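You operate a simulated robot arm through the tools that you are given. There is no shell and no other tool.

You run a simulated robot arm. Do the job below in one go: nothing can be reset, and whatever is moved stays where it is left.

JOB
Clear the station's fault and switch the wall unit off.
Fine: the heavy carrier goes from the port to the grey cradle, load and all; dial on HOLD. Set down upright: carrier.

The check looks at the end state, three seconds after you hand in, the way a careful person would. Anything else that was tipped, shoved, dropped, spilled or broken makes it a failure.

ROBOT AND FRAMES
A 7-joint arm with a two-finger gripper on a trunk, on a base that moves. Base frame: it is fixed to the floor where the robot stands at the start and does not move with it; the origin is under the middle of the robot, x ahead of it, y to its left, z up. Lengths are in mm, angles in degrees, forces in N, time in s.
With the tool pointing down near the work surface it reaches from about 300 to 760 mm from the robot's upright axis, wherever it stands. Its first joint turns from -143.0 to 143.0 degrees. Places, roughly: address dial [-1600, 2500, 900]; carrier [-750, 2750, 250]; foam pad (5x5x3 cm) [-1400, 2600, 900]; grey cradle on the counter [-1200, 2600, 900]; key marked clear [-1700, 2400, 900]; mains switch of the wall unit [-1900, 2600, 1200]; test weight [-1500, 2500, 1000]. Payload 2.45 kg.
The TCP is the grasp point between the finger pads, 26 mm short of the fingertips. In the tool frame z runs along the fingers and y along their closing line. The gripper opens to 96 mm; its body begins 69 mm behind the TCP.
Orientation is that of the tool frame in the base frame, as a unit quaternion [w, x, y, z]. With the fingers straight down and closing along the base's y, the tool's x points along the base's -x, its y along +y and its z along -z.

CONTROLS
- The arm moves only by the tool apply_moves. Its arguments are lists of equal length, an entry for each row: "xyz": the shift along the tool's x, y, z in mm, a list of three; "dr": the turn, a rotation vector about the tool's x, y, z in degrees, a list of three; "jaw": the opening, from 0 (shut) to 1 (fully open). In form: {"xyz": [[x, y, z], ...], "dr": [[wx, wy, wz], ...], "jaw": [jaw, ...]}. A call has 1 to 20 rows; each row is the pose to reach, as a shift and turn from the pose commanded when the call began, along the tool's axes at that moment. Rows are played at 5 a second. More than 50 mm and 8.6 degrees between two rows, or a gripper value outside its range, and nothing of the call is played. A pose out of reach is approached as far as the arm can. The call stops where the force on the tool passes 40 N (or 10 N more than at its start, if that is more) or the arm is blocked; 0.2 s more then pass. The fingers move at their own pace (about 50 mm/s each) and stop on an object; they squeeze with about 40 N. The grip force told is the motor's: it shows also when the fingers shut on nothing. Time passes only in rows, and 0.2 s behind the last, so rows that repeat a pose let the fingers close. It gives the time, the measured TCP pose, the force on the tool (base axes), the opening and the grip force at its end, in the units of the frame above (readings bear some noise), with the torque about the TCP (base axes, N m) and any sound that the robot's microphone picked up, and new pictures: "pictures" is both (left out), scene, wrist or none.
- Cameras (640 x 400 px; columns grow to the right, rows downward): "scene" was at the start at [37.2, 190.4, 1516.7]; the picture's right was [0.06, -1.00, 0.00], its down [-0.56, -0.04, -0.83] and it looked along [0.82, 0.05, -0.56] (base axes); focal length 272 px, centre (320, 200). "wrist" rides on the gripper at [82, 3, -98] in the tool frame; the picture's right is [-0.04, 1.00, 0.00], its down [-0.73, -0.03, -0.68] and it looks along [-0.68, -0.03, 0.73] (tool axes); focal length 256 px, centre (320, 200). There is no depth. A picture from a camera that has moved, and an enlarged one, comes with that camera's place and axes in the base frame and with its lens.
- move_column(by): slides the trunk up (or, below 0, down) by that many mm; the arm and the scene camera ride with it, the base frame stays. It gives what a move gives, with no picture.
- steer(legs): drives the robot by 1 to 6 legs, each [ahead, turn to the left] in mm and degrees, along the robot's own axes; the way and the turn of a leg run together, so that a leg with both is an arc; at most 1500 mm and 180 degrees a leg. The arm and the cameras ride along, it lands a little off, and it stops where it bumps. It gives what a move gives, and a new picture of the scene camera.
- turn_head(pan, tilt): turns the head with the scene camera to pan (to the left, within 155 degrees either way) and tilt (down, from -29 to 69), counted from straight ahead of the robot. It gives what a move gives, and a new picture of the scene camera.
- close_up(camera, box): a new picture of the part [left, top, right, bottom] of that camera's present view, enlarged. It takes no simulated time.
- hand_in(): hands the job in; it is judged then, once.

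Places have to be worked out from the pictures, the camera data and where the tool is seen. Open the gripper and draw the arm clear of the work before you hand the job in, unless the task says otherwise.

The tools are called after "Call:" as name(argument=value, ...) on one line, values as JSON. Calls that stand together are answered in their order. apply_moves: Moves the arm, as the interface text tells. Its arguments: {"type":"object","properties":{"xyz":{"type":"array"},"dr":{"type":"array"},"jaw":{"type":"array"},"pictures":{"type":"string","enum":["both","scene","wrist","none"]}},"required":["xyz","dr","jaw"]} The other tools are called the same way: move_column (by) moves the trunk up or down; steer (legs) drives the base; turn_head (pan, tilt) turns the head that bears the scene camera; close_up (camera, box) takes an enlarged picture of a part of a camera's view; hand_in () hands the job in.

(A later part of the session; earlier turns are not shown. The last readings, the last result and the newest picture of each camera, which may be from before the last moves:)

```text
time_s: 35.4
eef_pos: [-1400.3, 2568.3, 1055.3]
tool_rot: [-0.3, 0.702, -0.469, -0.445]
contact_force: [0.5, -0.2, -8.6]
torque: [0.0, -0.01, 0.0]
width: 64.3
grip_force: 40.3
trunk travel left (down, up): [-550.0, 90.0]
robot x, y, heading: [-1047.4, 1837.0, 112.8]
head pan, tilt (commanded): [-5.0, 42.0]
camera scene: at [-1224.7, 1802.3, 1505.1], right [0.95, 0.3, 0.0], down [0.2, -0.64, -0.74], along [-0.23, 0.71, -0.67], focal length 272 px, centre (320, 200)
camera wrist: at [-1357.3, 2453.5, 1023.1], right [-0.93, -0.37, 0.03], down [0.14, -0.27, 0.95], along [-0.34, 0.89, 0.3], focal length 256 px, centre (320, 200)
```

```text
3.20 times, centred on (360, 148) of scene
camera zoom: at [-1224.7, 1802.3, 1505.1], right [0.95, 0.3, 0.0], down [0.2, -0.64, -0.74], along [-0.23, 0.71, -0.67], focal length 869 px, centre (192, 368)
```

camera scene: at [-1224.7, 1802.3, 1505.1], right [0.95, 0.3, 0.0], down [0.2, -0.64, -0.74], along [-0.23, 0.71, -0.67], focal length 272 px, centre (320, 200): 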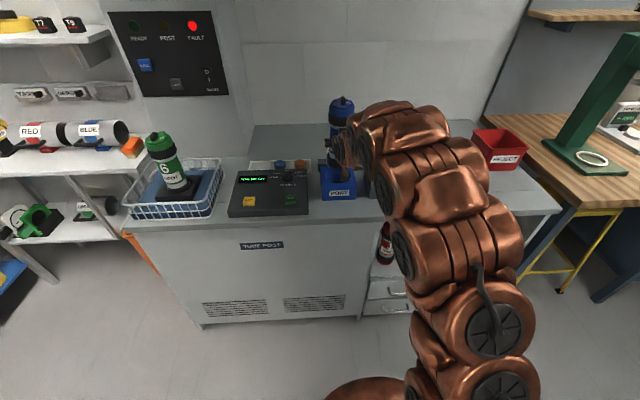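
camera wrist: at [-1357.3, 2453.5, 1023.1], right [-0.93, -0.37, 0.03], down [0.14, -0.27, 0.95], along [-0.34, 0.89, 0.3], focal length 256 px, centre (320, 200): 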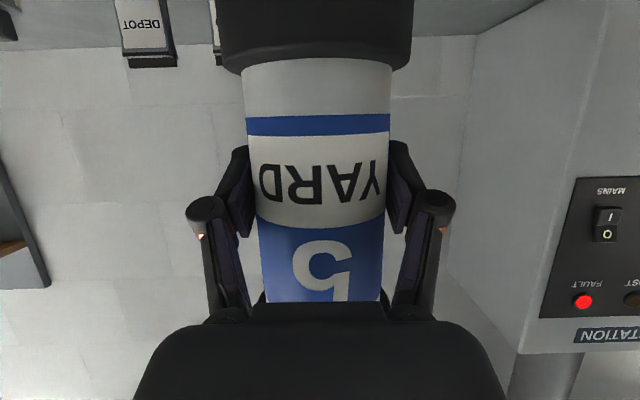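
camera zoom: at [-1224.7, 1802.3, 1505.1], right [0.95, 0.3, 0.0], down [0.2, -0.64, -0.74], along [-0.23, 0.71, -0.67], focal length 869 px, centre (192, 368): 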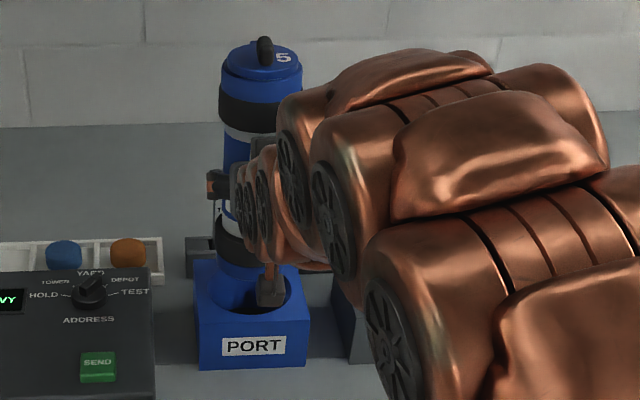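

The base looks just clear of the rim. I lift another 25 mm for margin, then carry it 171 mm right along the counter to above the grey cradle.

Call:
apply_moves(xyz=[[-11.3, 0, -5.3], [-22.6, 0, -10.6], [-22.4, -22, -11], [-22, -46, -11.4], [-21.6, -71, -11.7], [-21.3, -96, -12.1], [-21, -121, -12.5], [-20.7, -146, -12.9], [-20.5, -171, -13.2], [-20.5, -171, -13.2]], dr=[[0, 0, 0], [0, 0, 0], [0, 0, 0], [0, 0, 0], [0, 0, 0], [0, 0, 0], [0, 0, 0], [0, 0, 0], [0, 0, 0], [0, 0, 0]], jaw=[0.3, 0.3, 0.3, 0.3, 0.3, 0.3, 0.3, 0.3, 0.3, 0.3])

```text
time_s: 37.6
eef_pos: [-1242.8, 2629.6, 1082.5]
tool_rot: [-0.299, 0.702, -0.468, -0.445]
contact_force: [-0.2, -0.2, -7.8]
torque: [-0.04, 0.01, 0.06]
width: 64.3
grip_force: 39.8
trunk travel left (down, up): [-550.0, 90.0]
robot x, y, heading: [-1048.1, 1840.7, 112.8]
head pan, tilt (commanded): [-5.0, 42.0]
camera scene: at [-1224.4, 1802.5, 1505.1], right [0.95, 0.3, 0.0], down [0.2, -0.64, -0.74], along [-0.23, 0.71, -0.67], focal length 272 px, centre (320, 200)
camera wrist: at [-1198.2, 2516.1, 1049.8], right [-0.93, -0.37, 0.03], down [0.14, -0.27, 0.95], along [-0.34, 0.89, 0.3], focal length 256 px, centre (320, 200)
```

scene: 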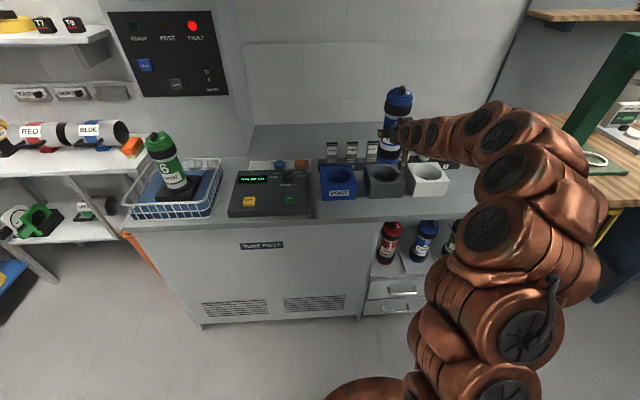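
wrist: 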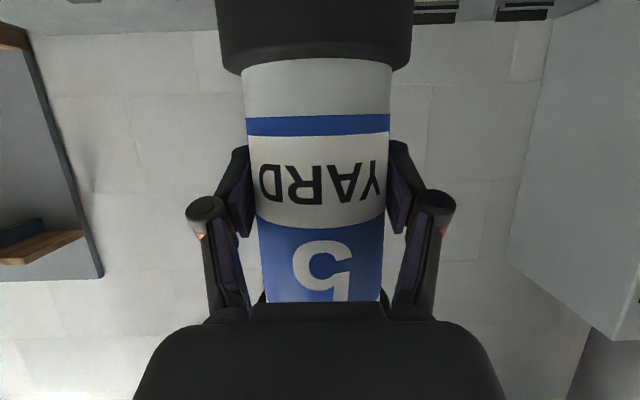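

The carrier hangs upright above the cradle. I enlarge the scene view to check alignment over the hole.

Call:
close_up(camera="scene", box=[310, 80, 460, 205])

Call:
close_up(camera="scene", box=[360, 80, 420, 205])

```text
3.20 times, centred on (385, 142) of scene
camera zoom: at [-1224.4, 1802.5, 1505.1], right [0.95, 0.3, 0.0], down [0.2, -0.64, -0.74], along [-0.23, 0.71, -0.67], focal length 869 px, centre (112, 384)
```

zoom: 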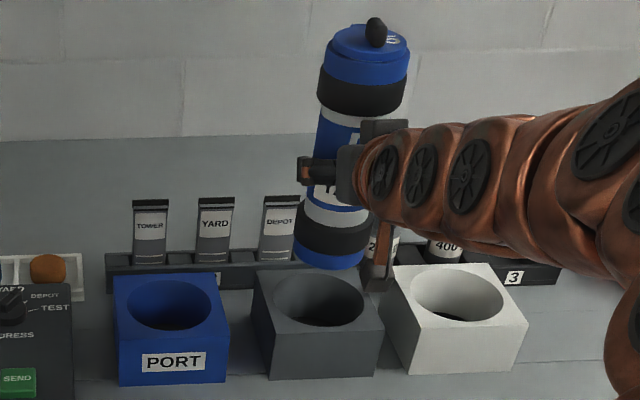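

```text
3.20 times, centred on (390, 142) of scene
camera zoom: at [-1224.4, 1802.5, 1505.1], right [0.95, 0.3, 0.0], down [0.2, -0.64, -0.74], along [-0.23, 0.71, -0.67], focal length 869 px, centre (96, 384)
```

zoom: 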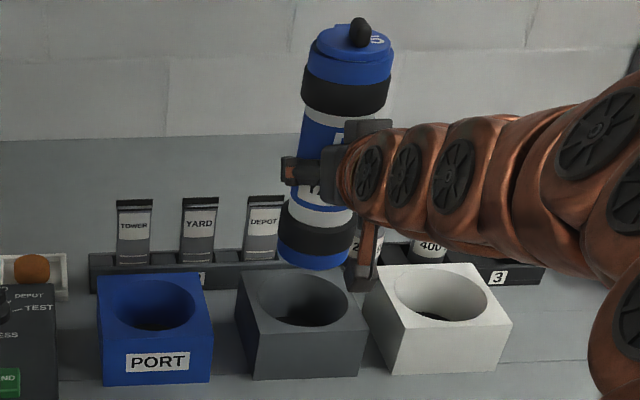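

Before lowering, I look into the grey cradle and the emptied port for anything lying inside.

Call:
close_up(camera="scene", box=[380, 160, 410, 200])

Call:
close_up(camera="scene", box=[310, 155, 440, 205])

```text
10.00 times, centred on (395, 180) of scene
camera zoom: at [-1224.4, 1802.5, 1505.1], right [0.95, 0.3, 0.0], down [0.2, -0.64, -0.74], along [-0.23, 0.71, -0.67], focal length 2716 px, centre (-430, 400)
```

zoom: 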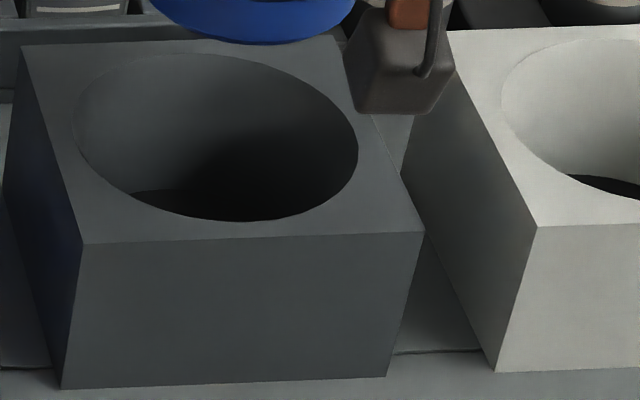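

```text
4.92 times, centred on (375, 180) of scene
camera zoom: at [-1224.4, 1802.5, 1505.1], right [0.95, 0.3, 0.0], down [0.2, -0.64, -0.74], along [-0.23, 0.71, -0.67], focal length 1337 px, centre (49, 298)
```

zoom: 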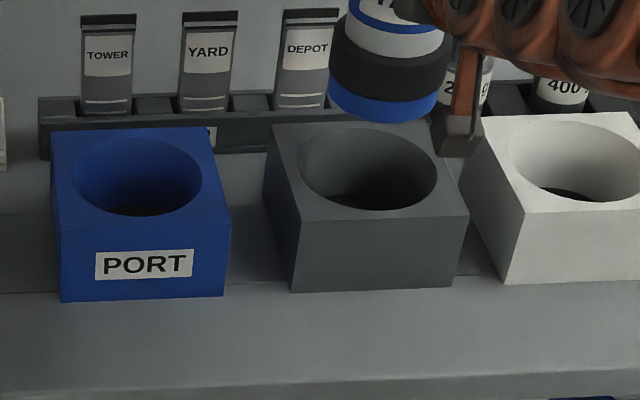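

The cradle hole is empty and about 102 mm wide, and the carrier is centred over it within a few millimetres. I lower it 108 mm in small steps.

Call:
apply_moves(xyz=[[13.6, 0, 6.4], [27.2, 0, 12.7], [40.8, 0, 19.1], [54.3, 0, 25.4], [67.9, 0, 31.8], [81.5, 0, 38.1], [90.6, 0, 42.4], [97.8, 0, 45.7], [97.8, 0, 45.7]], dr=[[0, 0, 0], [0, 0, 0], [0, 0, 0], [0, 0, 0], [0, 0, 0], [0, 0, 0], [0, 0, 0], [0, 0, 0], [0, 0, 0]], jaw=[0.3, 0.3, 0.3, 0.3, 0.3, 0.3, 0.3, 0.3, 0.3])

```text
time_s: 39.6
eef_pos: [-1240.4, 2632.2, 972.5]
tool_rot: [-0.3, 0.702, -0.468, -0.444]
contact_force: [0.5, 1.2, -8.9]
torque: [-0.06, -0.02, 0.0]
width: 64.3
grip_force: 40.4
trunk travel left (down, up): [-550.0, 90.0]
robot x, y, heading: [-1051.6, 1838.4, 112.6]
head pan, tilt (commanded): [-5.0, 42.0]
camera scene: at [-1224.5, 1802.4, 1505.1], right [0.95, 0.3, 0.0], down [0.2, -0.64, -0.74], along [-0.23, 0.71, -0.67], focal length 272 px, centre (320, 200)
camera wrist: at [-1196.9, 2517.5, 940.6], right [-0.93, -0.37, 0.03], down [0.14, -0.27, 0.95], along [-0.34, 0.89, 0.3], focal length 256 px, centre (320, 200)
```

scene: 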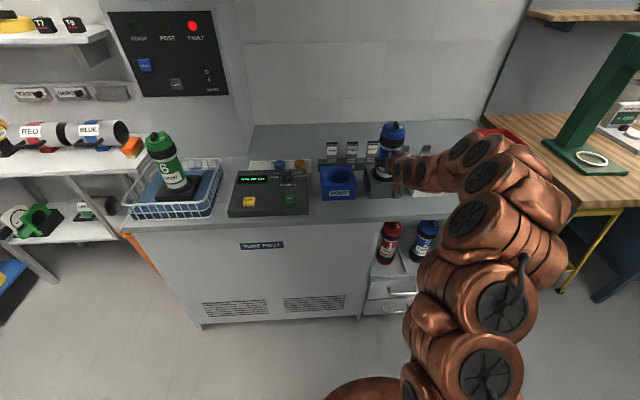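
wrist: 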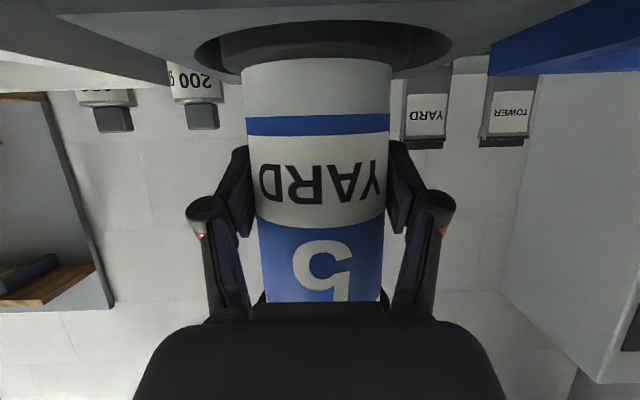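

The base is inside the hole with clearance all round. I lower the last 10 mm or so gently, watching the vertical force for the weight coming off.

Call:
apply_moves(xyz=[[2.3, 1, 1.1], [4.5, 2, 2.1], [6.8, 2, 3.2], [8.1, 2, 3.8]], dr=[[0, 0, 0], [0, 0, 0], [0, 0, 0], [0, 0, 0]], jaw=[0.3, 0.3, 0.3, 0.3], pictures="none")

```text
time_s: 40.6
eef_pos: [-1240.4, 2629.6, 964.5]
tool_rot: [-0.3, 0.702, -0.469, -0.444]
contact_force: [0.1, -0.5, -8.7]
torque: [-0.01, 0.02, 0.02]
width: 64.4
grip_force: 40.0
trunk travel left (down, up): [-550.0, 90.0]
robot x, y, heading: [-1049.6, 1838.2, 112.6]
head pan, tilt (commanded): [-5.0, 42.0]
```

The carrier still hangs free at 8.7 N. I go on down in 2 mm steps.

Call:
apply_moves(xyz=[[1.8, 0, 0.8], [3.6, 0, 1.7], [3.6, 0, 1.7]], dr=[[0, 0, 0], [0, 0, 0], [0, 0, 0]], jaw=[0.3, 0.3, 0.3], pictures="none")

```text
time_s: 41.4
eef_pos: [-1241.1, 2629.6, 961.6]
tool_rot: [-0.3, 0.702, -0.468, -0.445]
contact_force: [-1.1, -0.2, 0.0]
torque: [0.35, -0.12, 0.02]
width: 64.4
grip_force: 40.5
trunk travel left (down, up): [-550.0, 90.0]
robot x, y, heading: [-1052.0, 1838.0, 112.6]
head pan, tilt (commanded): [-5.0, 42.0]
```

The vertical force fell to zero, so the carrier is seated on the cradle floor. I open the fingers and draw straight back.

Call:
apply_moves(xyz=[[0, 0, 0], [0, 0, 0], [0, 0, 0], [0, 0, 0], [8.5, 0, -18.1], [17, 0, -36.2], [29.7, 0, -63.4], [42.4, 0, -90.6], [59.4, 0, -126.8]], dr=[[0, 0, 0], [0, 0, 0], [0, 0, 0], [0, 0, 0], [0, 0, 0], [0, 0, 0], [0, 0, 0], [0, 0, 0], [0, 0, 0]], jaw=[0.8, 1, 1, 1, 1, 1, 1, 1, 1])

```text
time_s: 43.4
eef_pos: [-1190.0, 2503.2, 958.0]
tool_rot: [-0.299, 0.703, -0.468, -0.445]
contact_force: [-0.1, -0.6, -0.1]
torque: [-0.03, -0.01, 0.01]
width: 96.2
grip_force: 0.0
trunk travel left (down, up): [-550.0, 90.0]
robot x, y, heading: [-1048.5, 1836.7, 112.9]
head pan, tilt (commanded): [-5.0, 42.0]
camera scene: at [-1224.6, 1802.2, 1505.1], right [0.95, 0.3, 0.0], down [0.2, -0.64, -0.74], along [-0.23, 0.71, -0.67], focal length 272 px, centre (320, 200)
camera wrist: at [-1146.2, 2387.5, 925.4], right [-0.93, -0.37, 0.03], down [0.14, -0.27, 0.95], along [-0.34, 0.89, 0.3], focal length 256 px, centre (320, 200)
```

scene: 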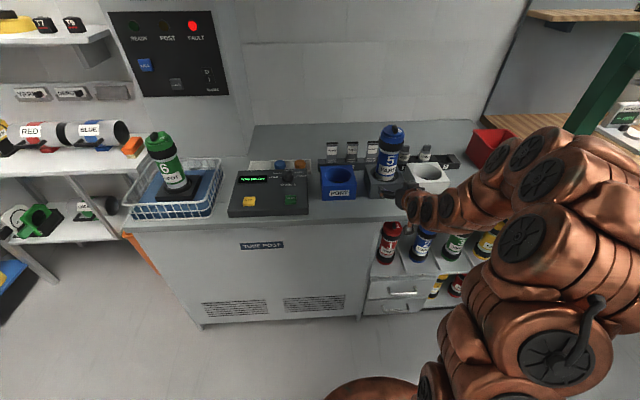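
wrist: 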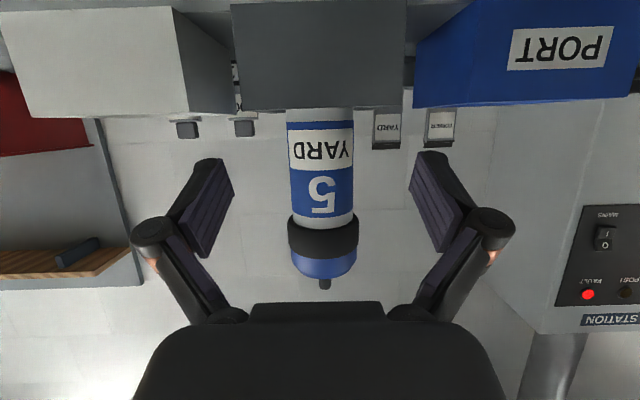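

Carrier 5 stands upright in the grey cradle with the hand clear. I now raise and retract the arm with the tool pointing down, before driving left towards the console and wall unit.

Call:
apply_moves(xyz=[[-10, 8, -40], [-20, 24, -80], [-30, 40, -115], [-40, 58, -150], [-50, 76, -184], [-60, 94, -216], [-71, 111, -247], [-82, 128, -278]], dr=[[0, 8, 0], [0, 16, 0], [0, 24, 0], [0, 32, 0], [0, 40.5, 0], [0, 49, 0], [0, 57, 0], [0, 65, 0]], jaw=[1, 1, 1, 1, 1, 1, 1, 1])

```text
time_s: 45.2
eef_pos: [-1225.1, 2251.3, 1152.8]
tool_rot: [-0.001, 0.832, -0.555, 0.004]
contact_force: [0.5, 0.2, -0.3]
torque: [0.01, 0.03, 0.01]
width: 96.2
grip_force: 0.1
trunk travel left (down, up): [-550.0, 90.0]
robot x, y, heading: [-1047.3, 1837.2, 112.4]
head pan, tilt (commanded): [-5.0, 42.0]
camera scene: at [-1224.3, 1801.8, 1505.1], right [0.95, 0.3, 0.0], down [0.2, -0.64, -0.74], along [-0.23, 0.71, -0.67], focal length 272 px, centre (320, 200)
camera wrist: at [-1197.8, 2175.4, 1251.2], right [-0.94, -0.35, 0.0], down [-0.26, 0.69, 0.67], along [-0.23, 0.63, -0.74], focal length 256 px, centre (320, 200)
```

scene: 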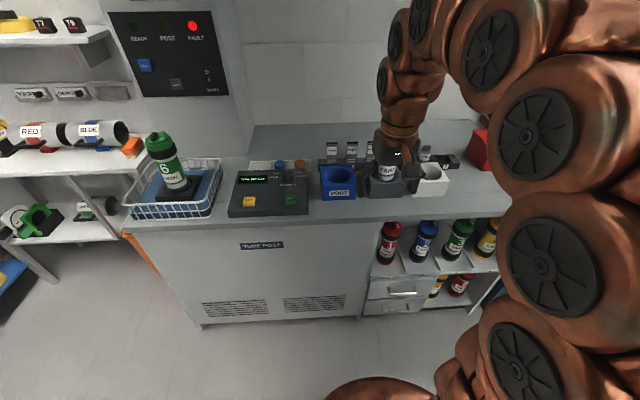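
wrist: 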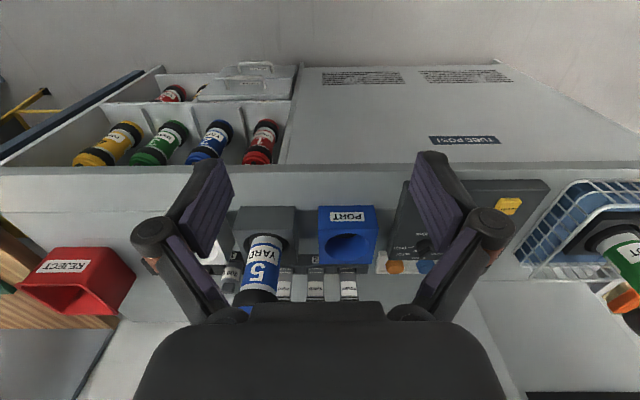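

The arm is tucked in at about 450 mm ahead, z 1150. I turn left 56°, drive 430 mm and turn back to face the counter in front of the console and wall unit.

Call:
steer(legs=[[0, 56], [430, 0], [0, -57]])

Call:
turn_head(pan=5, tilt=35)

```text
time_s: 52.8
eef_pos: [-1618.8, 2336.9, 1153.4]
tool_rot: [-0.001, 0.821, -0.57, 0.002]
contact_force: [0.0, 0.6, 0.0]
torque: [-0.02, -0.01, 0.02]
width: 95.9
grip_force: 0.0
trunk travel left (down, up): [-550.0, 90.0]
robot x, y, heading: [-1455.6, 1918.2, 110.8]
head pan, tilt (commanded): [-5.0, 42.0]
camera scene: at [-1634.0, 1888.7, 1505.1], right [0.96, 0.27, 0.0], down [0.18, -0.64, -0.74], along [-0.2, 0.72, -0.67], focal length 272 px, centre (320, 200)
```

scene: 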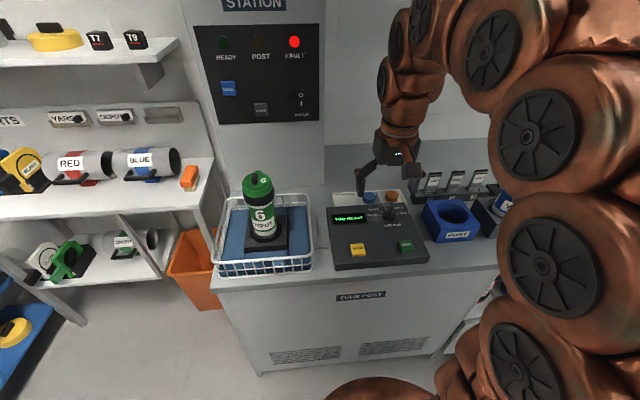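

```text
time_s: 53.5
eef_pos: [-1616.9, 2337.4, 1154.1]
tool_rot: [-0.002, 0.821, -0.571, 0.004]
contact_force: [-0.4, 0.2, 0.1]
torque: [-0.01, 0.02, 0.01]
width: 96.0
grip_force: 0.1
trunk travel left (down, up): [-550.0, 90.0]
robot x, y, heading: [-1456.8, 1921.0, 110.5]
head pan, tilt (commanded): [5.0, 35.0]
camera scene: at [-1649.6, 1887.6, 1515.6], right [0.9, 0.43, 0.0], down [0.25, -0.52, -0.82], along [-0.35, 0.74, -0.57], focal length 272 px, centre (320, 200)
```

scene: 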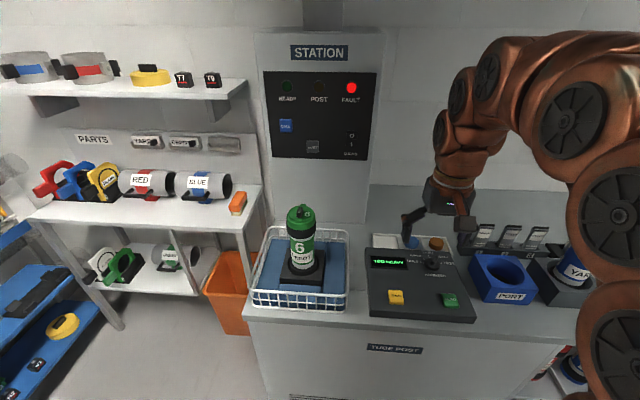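

I'm in front of the console. I enlarge the console and panel and take a wrist view.

Call:
close_up(camera="scene", box=[355, 230, 485, 330])

Call:
close_up(camera="wrist", box=[200, 150, 440, 310])

Call:
close_up(camera="scene", box=[255, 60, 385, 165])

```text
4.00 times, centred on (420, 280) of scene
camera zoom: at [-1649.6, 1887.6, 1515.6], right [0.9, 0.43, 0.0], down [0.25, -0.52, -0.82], along [-0.35, 0.74, -0.57], focal length 1086 px, centre (-80, -120)
```

zoom: 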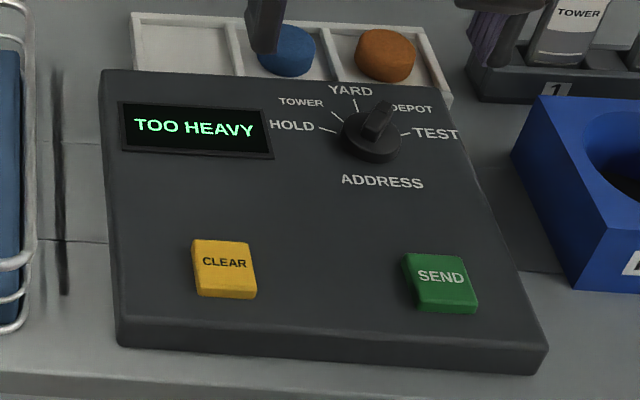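

```text
2.50 times, centred on (320, 230) of wrist
camera zoom: at [-1593.8, 2261.4, 1251.0], right [-0.95, -0.31, 0.0], down [-0.23, 0.7, 0.68], along [-0.21, 0.64, -0.74], focal length 640 px, centre (320, 125)
```

zoom: 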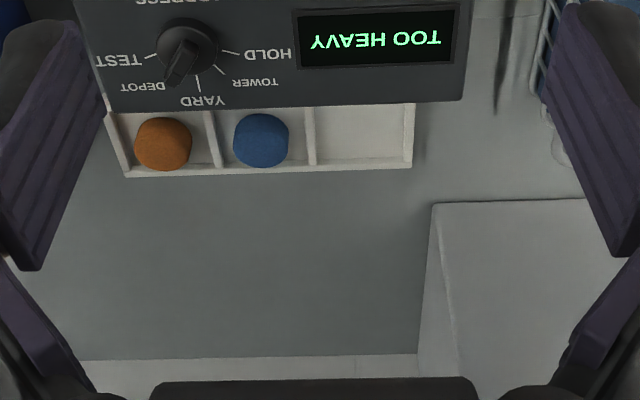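

```text
3.81 times, centred on (320, 112) of scene
camera zoom: at [-1649.6, 1887.6, 1515.6], right [0.9, 0.43, 0.0], down [0.25, -0.52, -0.82], along [-0.35, 0.74, -0.57], focal length 1035 px, centre (320, 533)
```

zoom: 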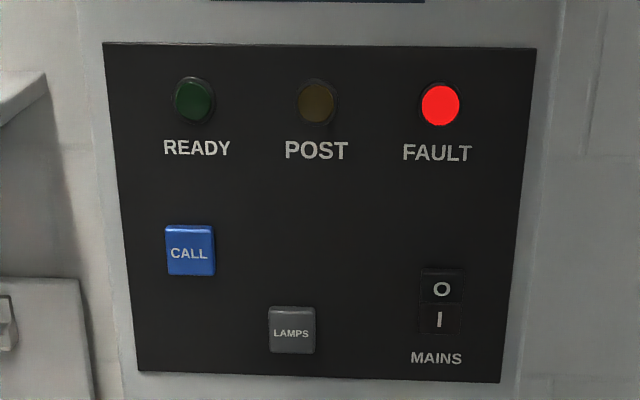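

The dial's pointer is on DEPOT, so HOLD is well over 90° anticlockwise from it. I bring the open hand over the dial at a safe height for a close look from above.

Call:
apply_moves(xyz=[[-32, -18, 0], [-64, -37, 10], [-97, -55, 35], [-129, -74, 65], [-150, -88, 90], [-161, -92, 110]], dr=[[0, 0, 0], [0, 0, 0], [0, 0, 0], [0, 0, 0], [0, 0, 0], [0, 0, 0]], jaw=[1, 1, 1, 1, 1, 1])

Call:
close_up(camera="wrist", box=[200, 60, 440, 300])

```text
time_s: 55.0
eef_pos: [-1589.3, 2520.7, 1043.9]
tool_rot: [-0.002, 0.821, -0.571, 0.002]
contact_force: [0.2, -0.4, 0.3]
torque: [0.03, 0.0, -0.02]
width: 95.8
grip_force: 0.1
trunk travel left (down, up): [-550.0, 90.0]
robot x, y, heading: [-1460.1, 1916.4, 110.8]
head pan, tilt (commanded): [5.0, 35.0]
camera scene: at [-1649.5, 1887.6, 1515.6], right [0.9, 0.43, 0.0], down [0.25, -0.52, -0.82], along [-0.35, 0.74, -0.57], focal length 272 px, centre (320, 200)
camera wrist: at [-1564.6, 2444.4, 1140.9], right [-0.95, -0.31, 0.0], down [-0.23, 0.7, 0.68], along [-0.21, 0.65, -0.73], focal length 256 px, centre (320, 200)
```

scene: 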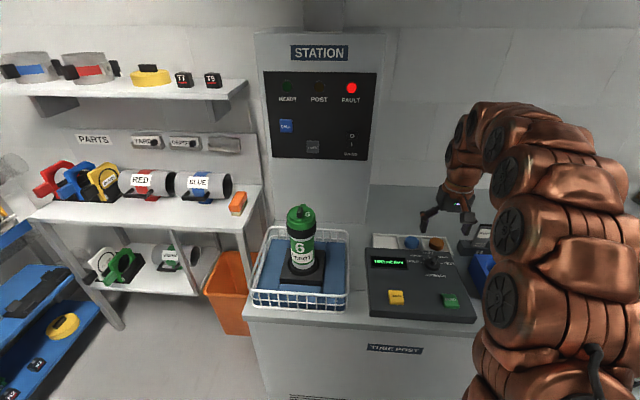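
wrist: 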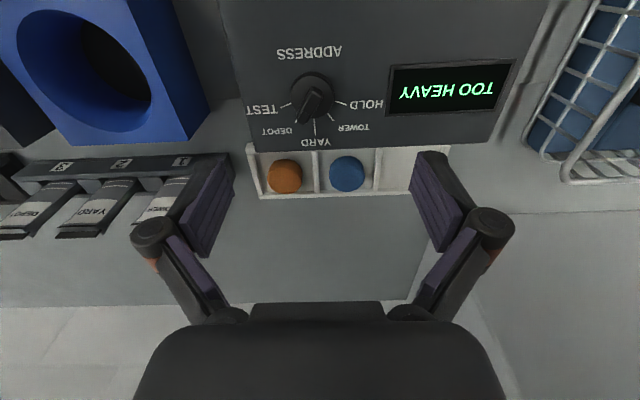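

```text
1.67 times, centred on (320, 180) of wrist
camera zoom: at [-1564.6, 2444.4, 1140.9], right [-0.95, -0.31, 0.0], down [-0.23, 0.7, 0.68], along [-0.21, 0.65, -0.73], focal length 427 px, centre (320, 233)
```

zoom: 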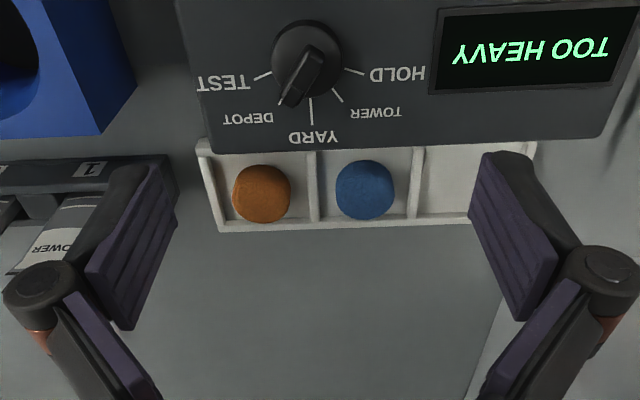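

The view is good. I enlarge the dial itself.

Call:
close_up(camera="wrist", box=[240, 40, 400, 150])

Call:
close_up(camera="wrist", box=[285, 60, 345, 130])

```text
3.64 times, centred on (320, 95) of wrist
camera zoom: at [-1564.6, 2444.4, 1140.9], right [-0.95, -0.31, 0.0], down [-0.23, 0.7, 0.68], along [-0.21, 0.65, -0.73], focal length 931 px, centre (320, 582)
```

zoom: 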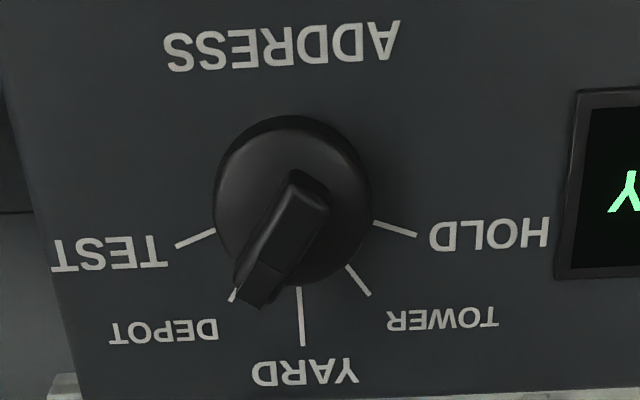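

```text
5.71 times, centred on (315, 95) of wrist
camera zoom: at [-1564.6, 2444.4, 1140.9], right [-0.95, -0.31, 0.0], down [-0.23, 0.7, 0.68], along [-0.21, 0.65, -0.73], focal length 1463 px, centre (349, 800)
```

zoom: 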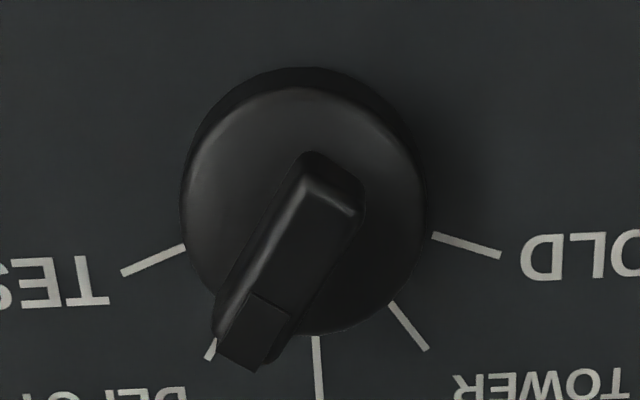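

From the tick marks the dial centre is about (−1585, 2538, 888), the steps are 36°, and HOLD lies 108° anticlockwise of the present DEPOT setting. I enlarge the scene view to judge the knob's heights.

Call:
close_up(camera="scene", box=[410, 240, 460, 280])

Call:
close_up(camera="scene", box=[360, 235, 480, 330])

```text
10.00 times, centred on (435, 260) of scene
camera zoom: at [-1649.5, 1887.6, 1515.6], right [0.9, 0.43, 0.0], down [0.25, -0.52, -0.82], along [-0.35, 0.74, -0.57], focal length 2716 px, centre (-830, -400)
```

zoom: 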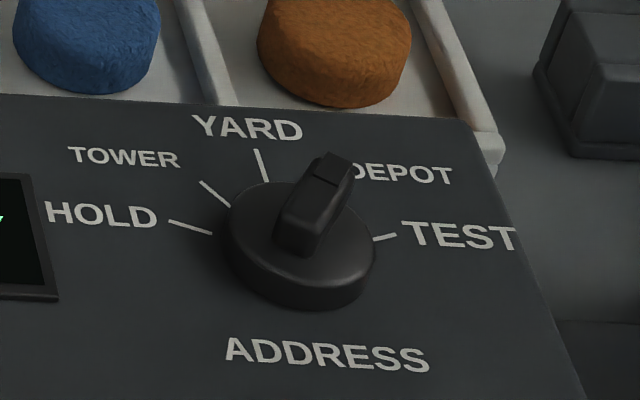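

```text
4.21 times, centred on (420, 282) of scene
camera zoom: at [-1649.5, 1887.6, 1515.6], right [0.9, 0.43, 0.0], down [0.25, -0.52, -0.82], along [-0.35, 0.74, -0.57], focal length 1144 px, centre (-101, -147)
```

zoom: 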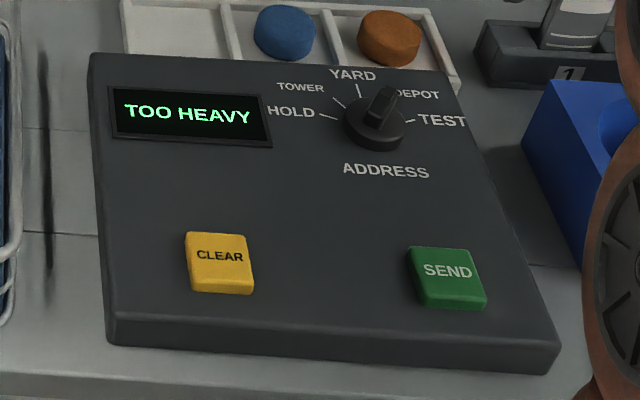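

The knob's base top is at about z 902 and the bar on it reaches about 919. I centre the hand over the dial, turn it 36° clockwise so the fingers straddle the bar, and stop above it to check.

Call:
apply_moves(xyz=[[-3, -2, 12], [-6, -4, 24], [-9, -6, 36], [-12, -8, 48], [-15, -10, 59]], dr=[[0, 0, 7.2], [0, 0, 14.4], [0, 0, 21.5], [0, 0, 28.6], [0, 0, 35.8]], jaw=[0.9, 0.8, 0.7, 0.6, 0.6])

Call:
close_up(camera="wrist", box=[220, 60, 420, 260])

```text
time_s: 56.1
eef_pos: [-1583.8, 2536.9, 985.3]
tool_rot: [0.002, -0.605, 0.796, -0.001]
contact_force: [-0.4, -0.6, 0.2]
torque: [0.06, 0.04, 0.03]
width: 57.7
grip_force: 0.0
trunk travel left (down, up): [-550.0, 90.0]
robot x, y, heading: [-1455.6, 1915.1, 110.7]
head pan, tilt (commanded): [5.0, 35.0]
camera scene: at [-1649.6, 1887.6, 1515.6], right [0.9, 0.43, 0.0], down [0.25, -0.52, -0.82], along [-0.35, 0.74, -0.57], focal length 272 px, centre (320, 200)
camera wrist: at [-1609.8, 2460.9, 1082.3], right [-0.95, 0.31, -0.01], down [0.22, 0.7, 0.68], along [0.21, 0.65, -0.73], focal length 256 px, centre (320, 200)
```

scene: 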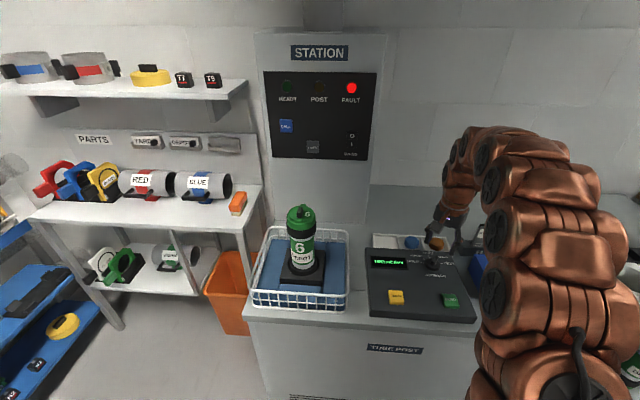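
wrist: 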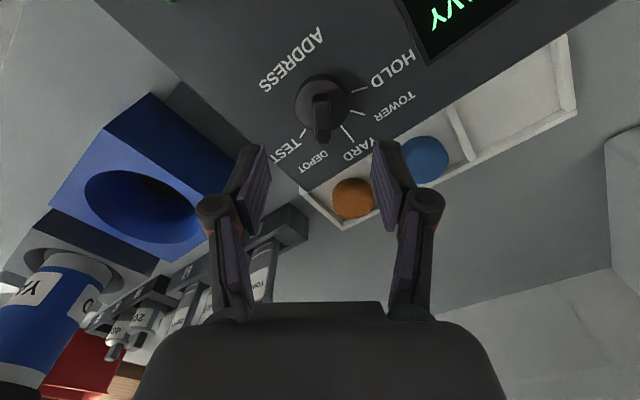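

```text
2.00 times, centred on (320, 160) of wrist
camera zoom: at [-1609.8, 2460.9, 1082.3], right [-0.95, 0.31, -0.01], down [0.22, 0.7, 0.68], along [0.21, 0.65, -0.73], focal length 512 px, centre (320, 280)
```

zoom: 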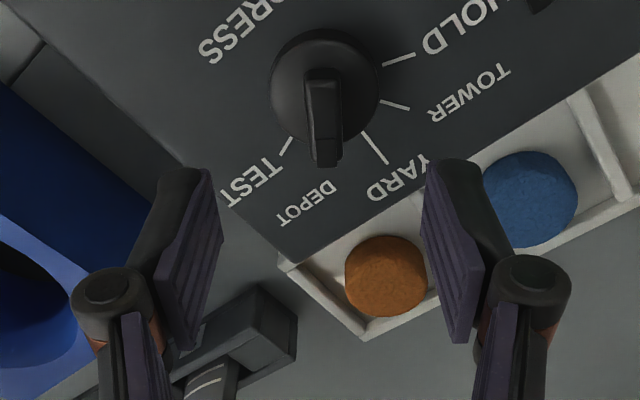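

The bar is lined up between the fingers, with the axis about 2 mm to the left. I correct that and lower until the fingertips straddle the bar just above the knob's base, at TCP z ≈ 934.

Call:
apply_moves(xyz=[[0, 2, 15], [0, 2, 30], [0, 2, 42], [0, 2, 51]], dr=[[0, 0, 0], [0, 0, 0], [0, 0, 0], [0, 0, 0]], jaw=[0.6, 0.6, 0.6, 0.6])

Call:
close_up(camera="wrist", box=[220, 60, 420, 260])

Call:
close_up(camera="scene", box=[390, 200, 490, 290])

```text
time_s: 57.1
eef_pos: [-1586.1, 2538.8, 933.8]
tool_rot: [0.001, -0.606, 0.795, -0.001]
contact_force: [0.4, -1.2, -0.8]
torque: [0.01, -0.01, 0.01]
width: 57.5
grip_force: 0.2
trunk travel left (down, up): [-550.0, 90.0]
robot x, y, heading: [-1458.9, 1919.1, 110.8]
head pan, tilt (commanded): [5.0, 35.0]
camera scene: at [-1649.6, 1887.7, 1515.6], right [0.9, 0.43, 0.0], down [0.25, -0.52, -0.82], along [-0.35, 0.74, -0.57], focal length 272 px, centre (320, 200)
camera wrist: at [-1611.7, 2460.9, 1031.1], right [-0.95, 0.3, -0.01], down [0.22, 0.7, 0.68], along [0.21, 0.65, -0.73], focal length 256 px, centre (320, 200)
```

scene: 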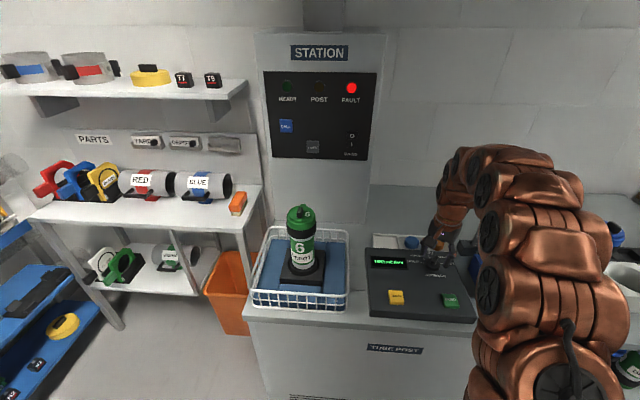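
wrist: 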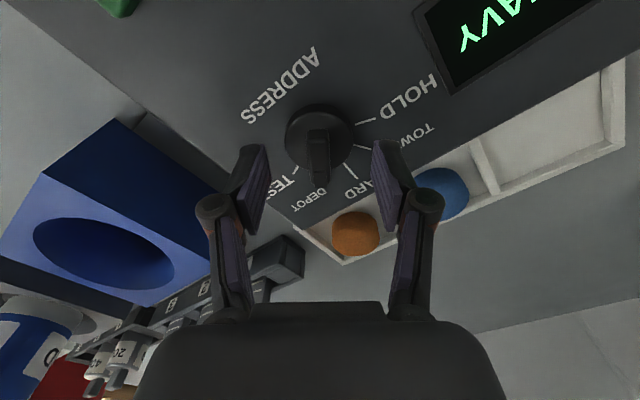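

```text
2.00 times, centred on (320, 160) of wrist
camera zoom: at [-1611.7, 2460.9, 1031.1], right [-0.95, 0.3, -0.01], down [0.22, 0.7, 0.68], along [0.21, 0.65, -0.73], focal length 512 px, centre (320, 280)
```

zoom: 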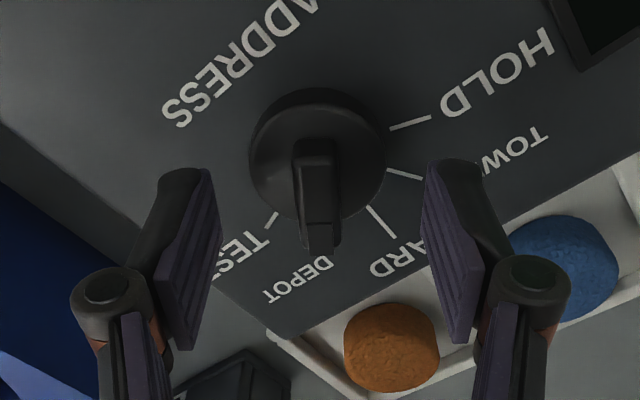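

```text
4.44 times, centred on (440, 245) of scene
camera zoom: at [-1649.6, 1887.7, 1515.6], right [0.9, 0.43, 0.0], down [0.25, -0.52, -0.82], along [-0.35, 0.74, -0.57], focal length 1207 px, centre (-213, 0)
```

zoom: 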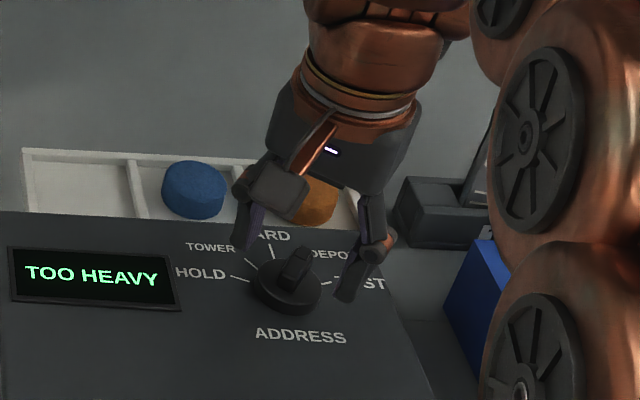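

The fingertips are level with the bar and centred on it, with the dial axis about 3 mm back towards me. I shift by that and close gently on the bar.

Call:
apply_moves(xyz=[[3, 0, 0], [3, 0, 0], [3, 0, 0], [3, 0, 0], [3, 0, 0]], dr=[[0, 0, 0], [0, 0, 0], [0, 0, 0], [0, 0, 0], [0, 0, 0]], jaw=[0.4, 0.2, 0.1, 0.05, 0.05])

Call:
close_up(camera="wrist", box=[220, 60, 420, 260])

```text
time_s: 58.4
eef_pos: [-1585.2, 2535.7, 934.0]
tool_rot: [0.002, -0.606, 0.795, -0.002]
contact_force: [8.0, -3.4, 0.1]
torque: [-0.45, -0.12, 0.02]
width: 13.2
grip_force: 39.2
trunk travel left (down, up): [-550.0, 90.0]
robot x, y, heading: [-1459.6, 1920.7, 110.5]
head pan, tilt (commanded): [5.0, 35.0]
camera scene: at [-1649.0, 1887.5, 1515.7], right [0.9, 0.43, 0.0], down [0.25, -0.52, -0.82], along [-0.35, 0.74, -0.57], focal length 272 px, centre (320, 200)
camera wrist: at [-1611.6, 2458.4, 1030.9], right [-0.95, 0.3, -0.01], down [0.22, 0.7, 0.68], along [0.21, 0.65, -0.73], focal length 256 px, centre (320, 200)
```

scene: 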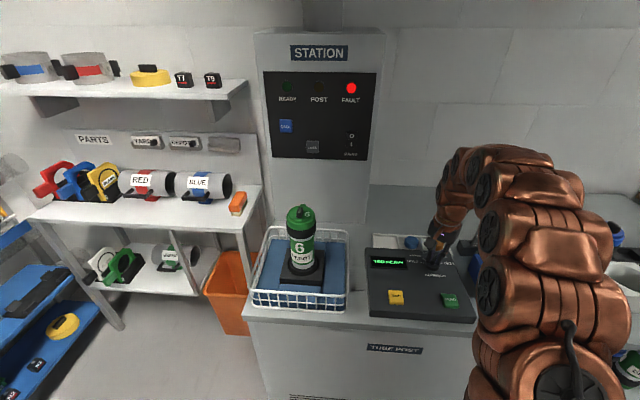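
wrist: 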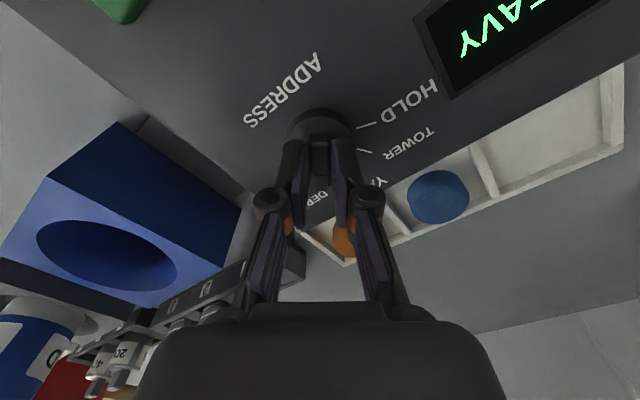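

```text
2.00 times, centred on (320, 160) of wrist
camera zoom: at [-1611.6, 2458.4, 1030.9], right [-0.95, 0.3, -0.01], down [0.22, 0.7, 0.68], along [0.21, 0.65, -0.73], focal length 512 px, centre (320, 280)
```

zoom: 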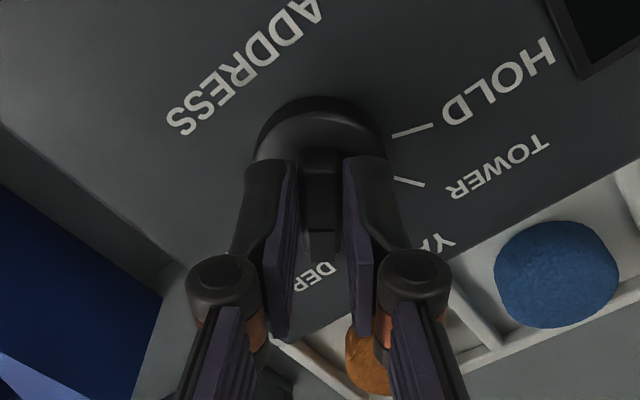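

The bar is gripped (13 mm) with an 8 N sideways load, so I ease 1.5 mm right. Then I turn anticlockwise 36° as a first step and check the force.

Call:
apply_moves(xyz=[[0, -1.5, 0], [0, -1.5, 0], [0, -1.5, 0], [0, -1.5, 0], [0, -1.5, 0], [0, -1.5, 0], [0, -1.5, 0]], dr=[[0, 0, 0], [0, 0, -7.2], [0, 0, -14.4], [0, 0, -21.6], [0, 0, -28.8], [0, 0, -36], [0, 0, -36]], jaw=[0.05, 0.05, 0.05, 0.05, 0.05, 0.05, 0.05])

Call:
close_up(camera="wrist", box=[220, 60, 420, 260])

```text
time_s: 60.0
eef_pos: [-1585.4, 2534.0, 933.8]
tool_rot: [-0.001, 0.823, -0.569, 0.002]
contact_force: [0.3, 1.0, -2.5]
torque: [0.4, 0.23, 0.01]
width: 12.7
grip_force: 39.8
trunk travel left (down, up): [-550.0, 90.0]
robot x, y, heading: [-1458.4, 1920.2, 110.7]
head pan, tilt (commanded): [5.0, 35.0]
camera scene: at [-1649.6, 1887.9, 1515.7], right [0.9, 0.43, 0.0], down [0.25, -0.52, -0.82], along [-0.35, 0.74, -0.57], focal length 272 px, centre (320, 200)
camera wrist: at [-1560.1, 2458.5, 1031.0], right [-0.95, -0.32, 0.0], down [-0.23, 0.7, 0.68], along [-0.21, 0.64, -0.74], focal length 256 px, centre (320, 200)
```

scene: 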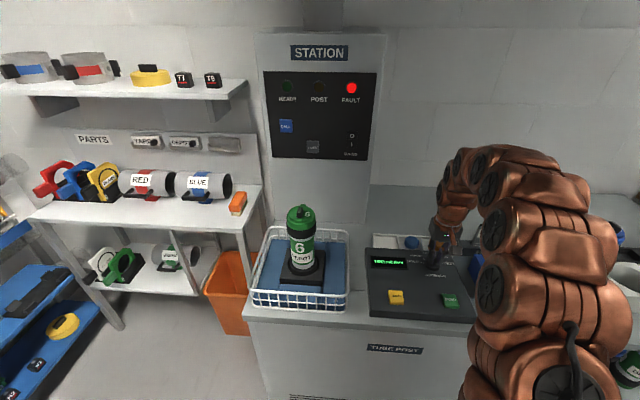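
wrist: 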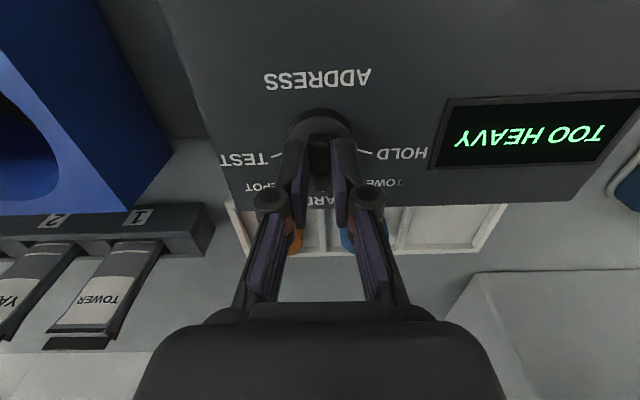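

```text
2.00 times, centred on (320, 160) of wrist
camera zoom: at [-1560.1, 2458.5, 1031.0], right [-0.95, -0.32, 0.0], down [-0.23, 0.7, 0.68], along [-0.21, 0.64, -0.74], focal length 512 px, centre (320, 280)
```

zoom: 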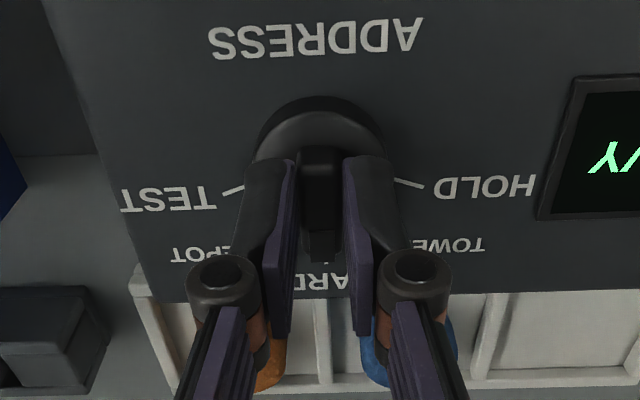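

The dial followed to YARD with almost no side load. I turn a further 72° anticlockwise to HOLD.

Call:
apply_moves(xyz=[[0, 0, 0], [0, 0, 0], [0, 0, 0], [0, 0, 0], [0, 0, 0], [0, 0, 0], [0, 0, 0], [0, 0, 0], [0, 0, 0], [0, 0, 0], [0, 0, 0]], dr=[[0, 0, -7.2], [0, 0, -14.4], [0, 0, -21.6], [0, 0, -28.8], [0, 0, -36], [0, 0, -43.2], [0, 0, -50.4], [0, 0, -57.6], [0, 0, -64.8], [0, 0, -72], [0, 0, -72]], jaw=[0.05, 0.05, 0.05, 0.05, 0.05, 0.05, 0.05, 0.05, 0.05, 0.05, 0.05])

Call:
close_up(camera="wrist", box=[220, 60, 420, 260])

```text
time_s: 62.4
eef_pos: [-1585.0, 2535.9, 933.7]
tool_rot: [0.001, 1.0, 0.023, 0.003]
contact_force: [-11.2, 22.0, 5.0]
torque: [0.55, 0.4, -0.88]
width: 12.9
grip_force: 39.6
trunk travel left (down, up): [-550.0, 90.0]
robot x, y, heading: [-1454.7, 1916.4, 110.7]
head pan, tilt (commanded): [5.0, 35.0]
camera scene: at [-1650.4, 1888.9, 1515.5], right [0.9, 0.43, 0.0], down [0.25, -0.52, -0.82], along [-0.35, 0.74, -0.57], focal length 272 px, centre (320, 200)
camera wrist: at [-1503.2, 2537.8, 1031.2], right [0.01, -1.0, 0.0], down [-0.74, 0.0, 0.68], along [-0.68, 0.0, -0.74], focal length 256 px, centre (320, 200)
```

scene: 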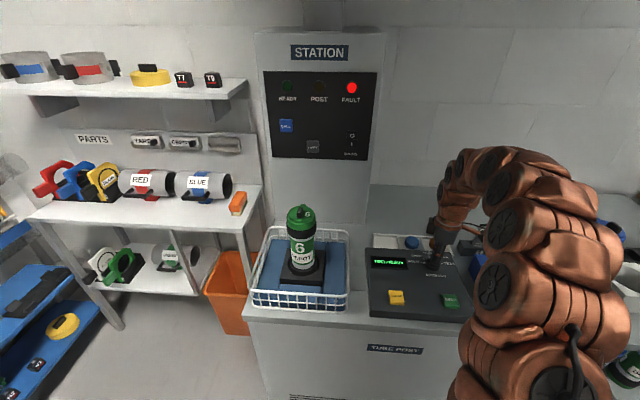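
wrist: 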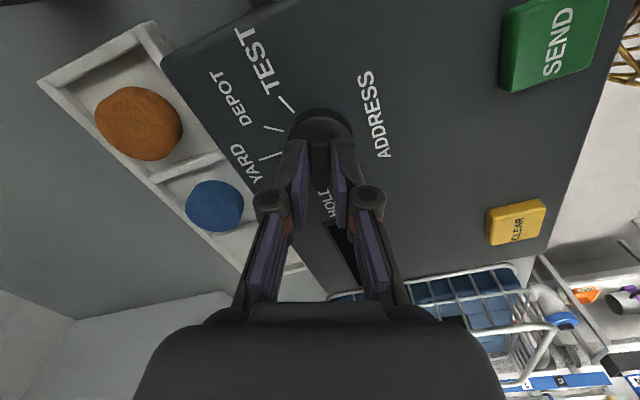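

```text
2.00 times, centred on (320, 160) of wrist
camera zoom: at [-1503.2, 2537.8, 1031.2], right [0.01, -1.0, 0.0], down [-0.74, 0.0, 0.68], along [-0.68, 0.0, -0.74], focal length 512 px, centre (320, 280)
```

zoom: 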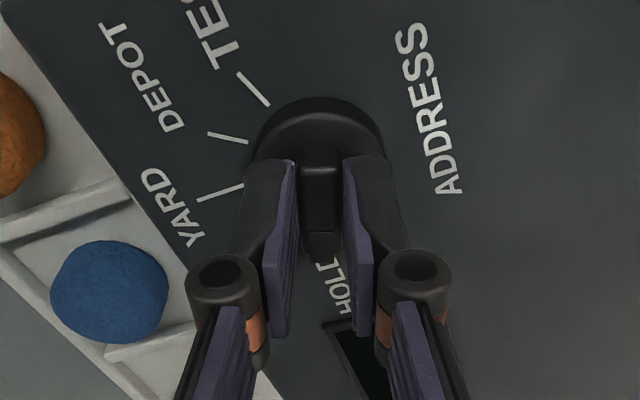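

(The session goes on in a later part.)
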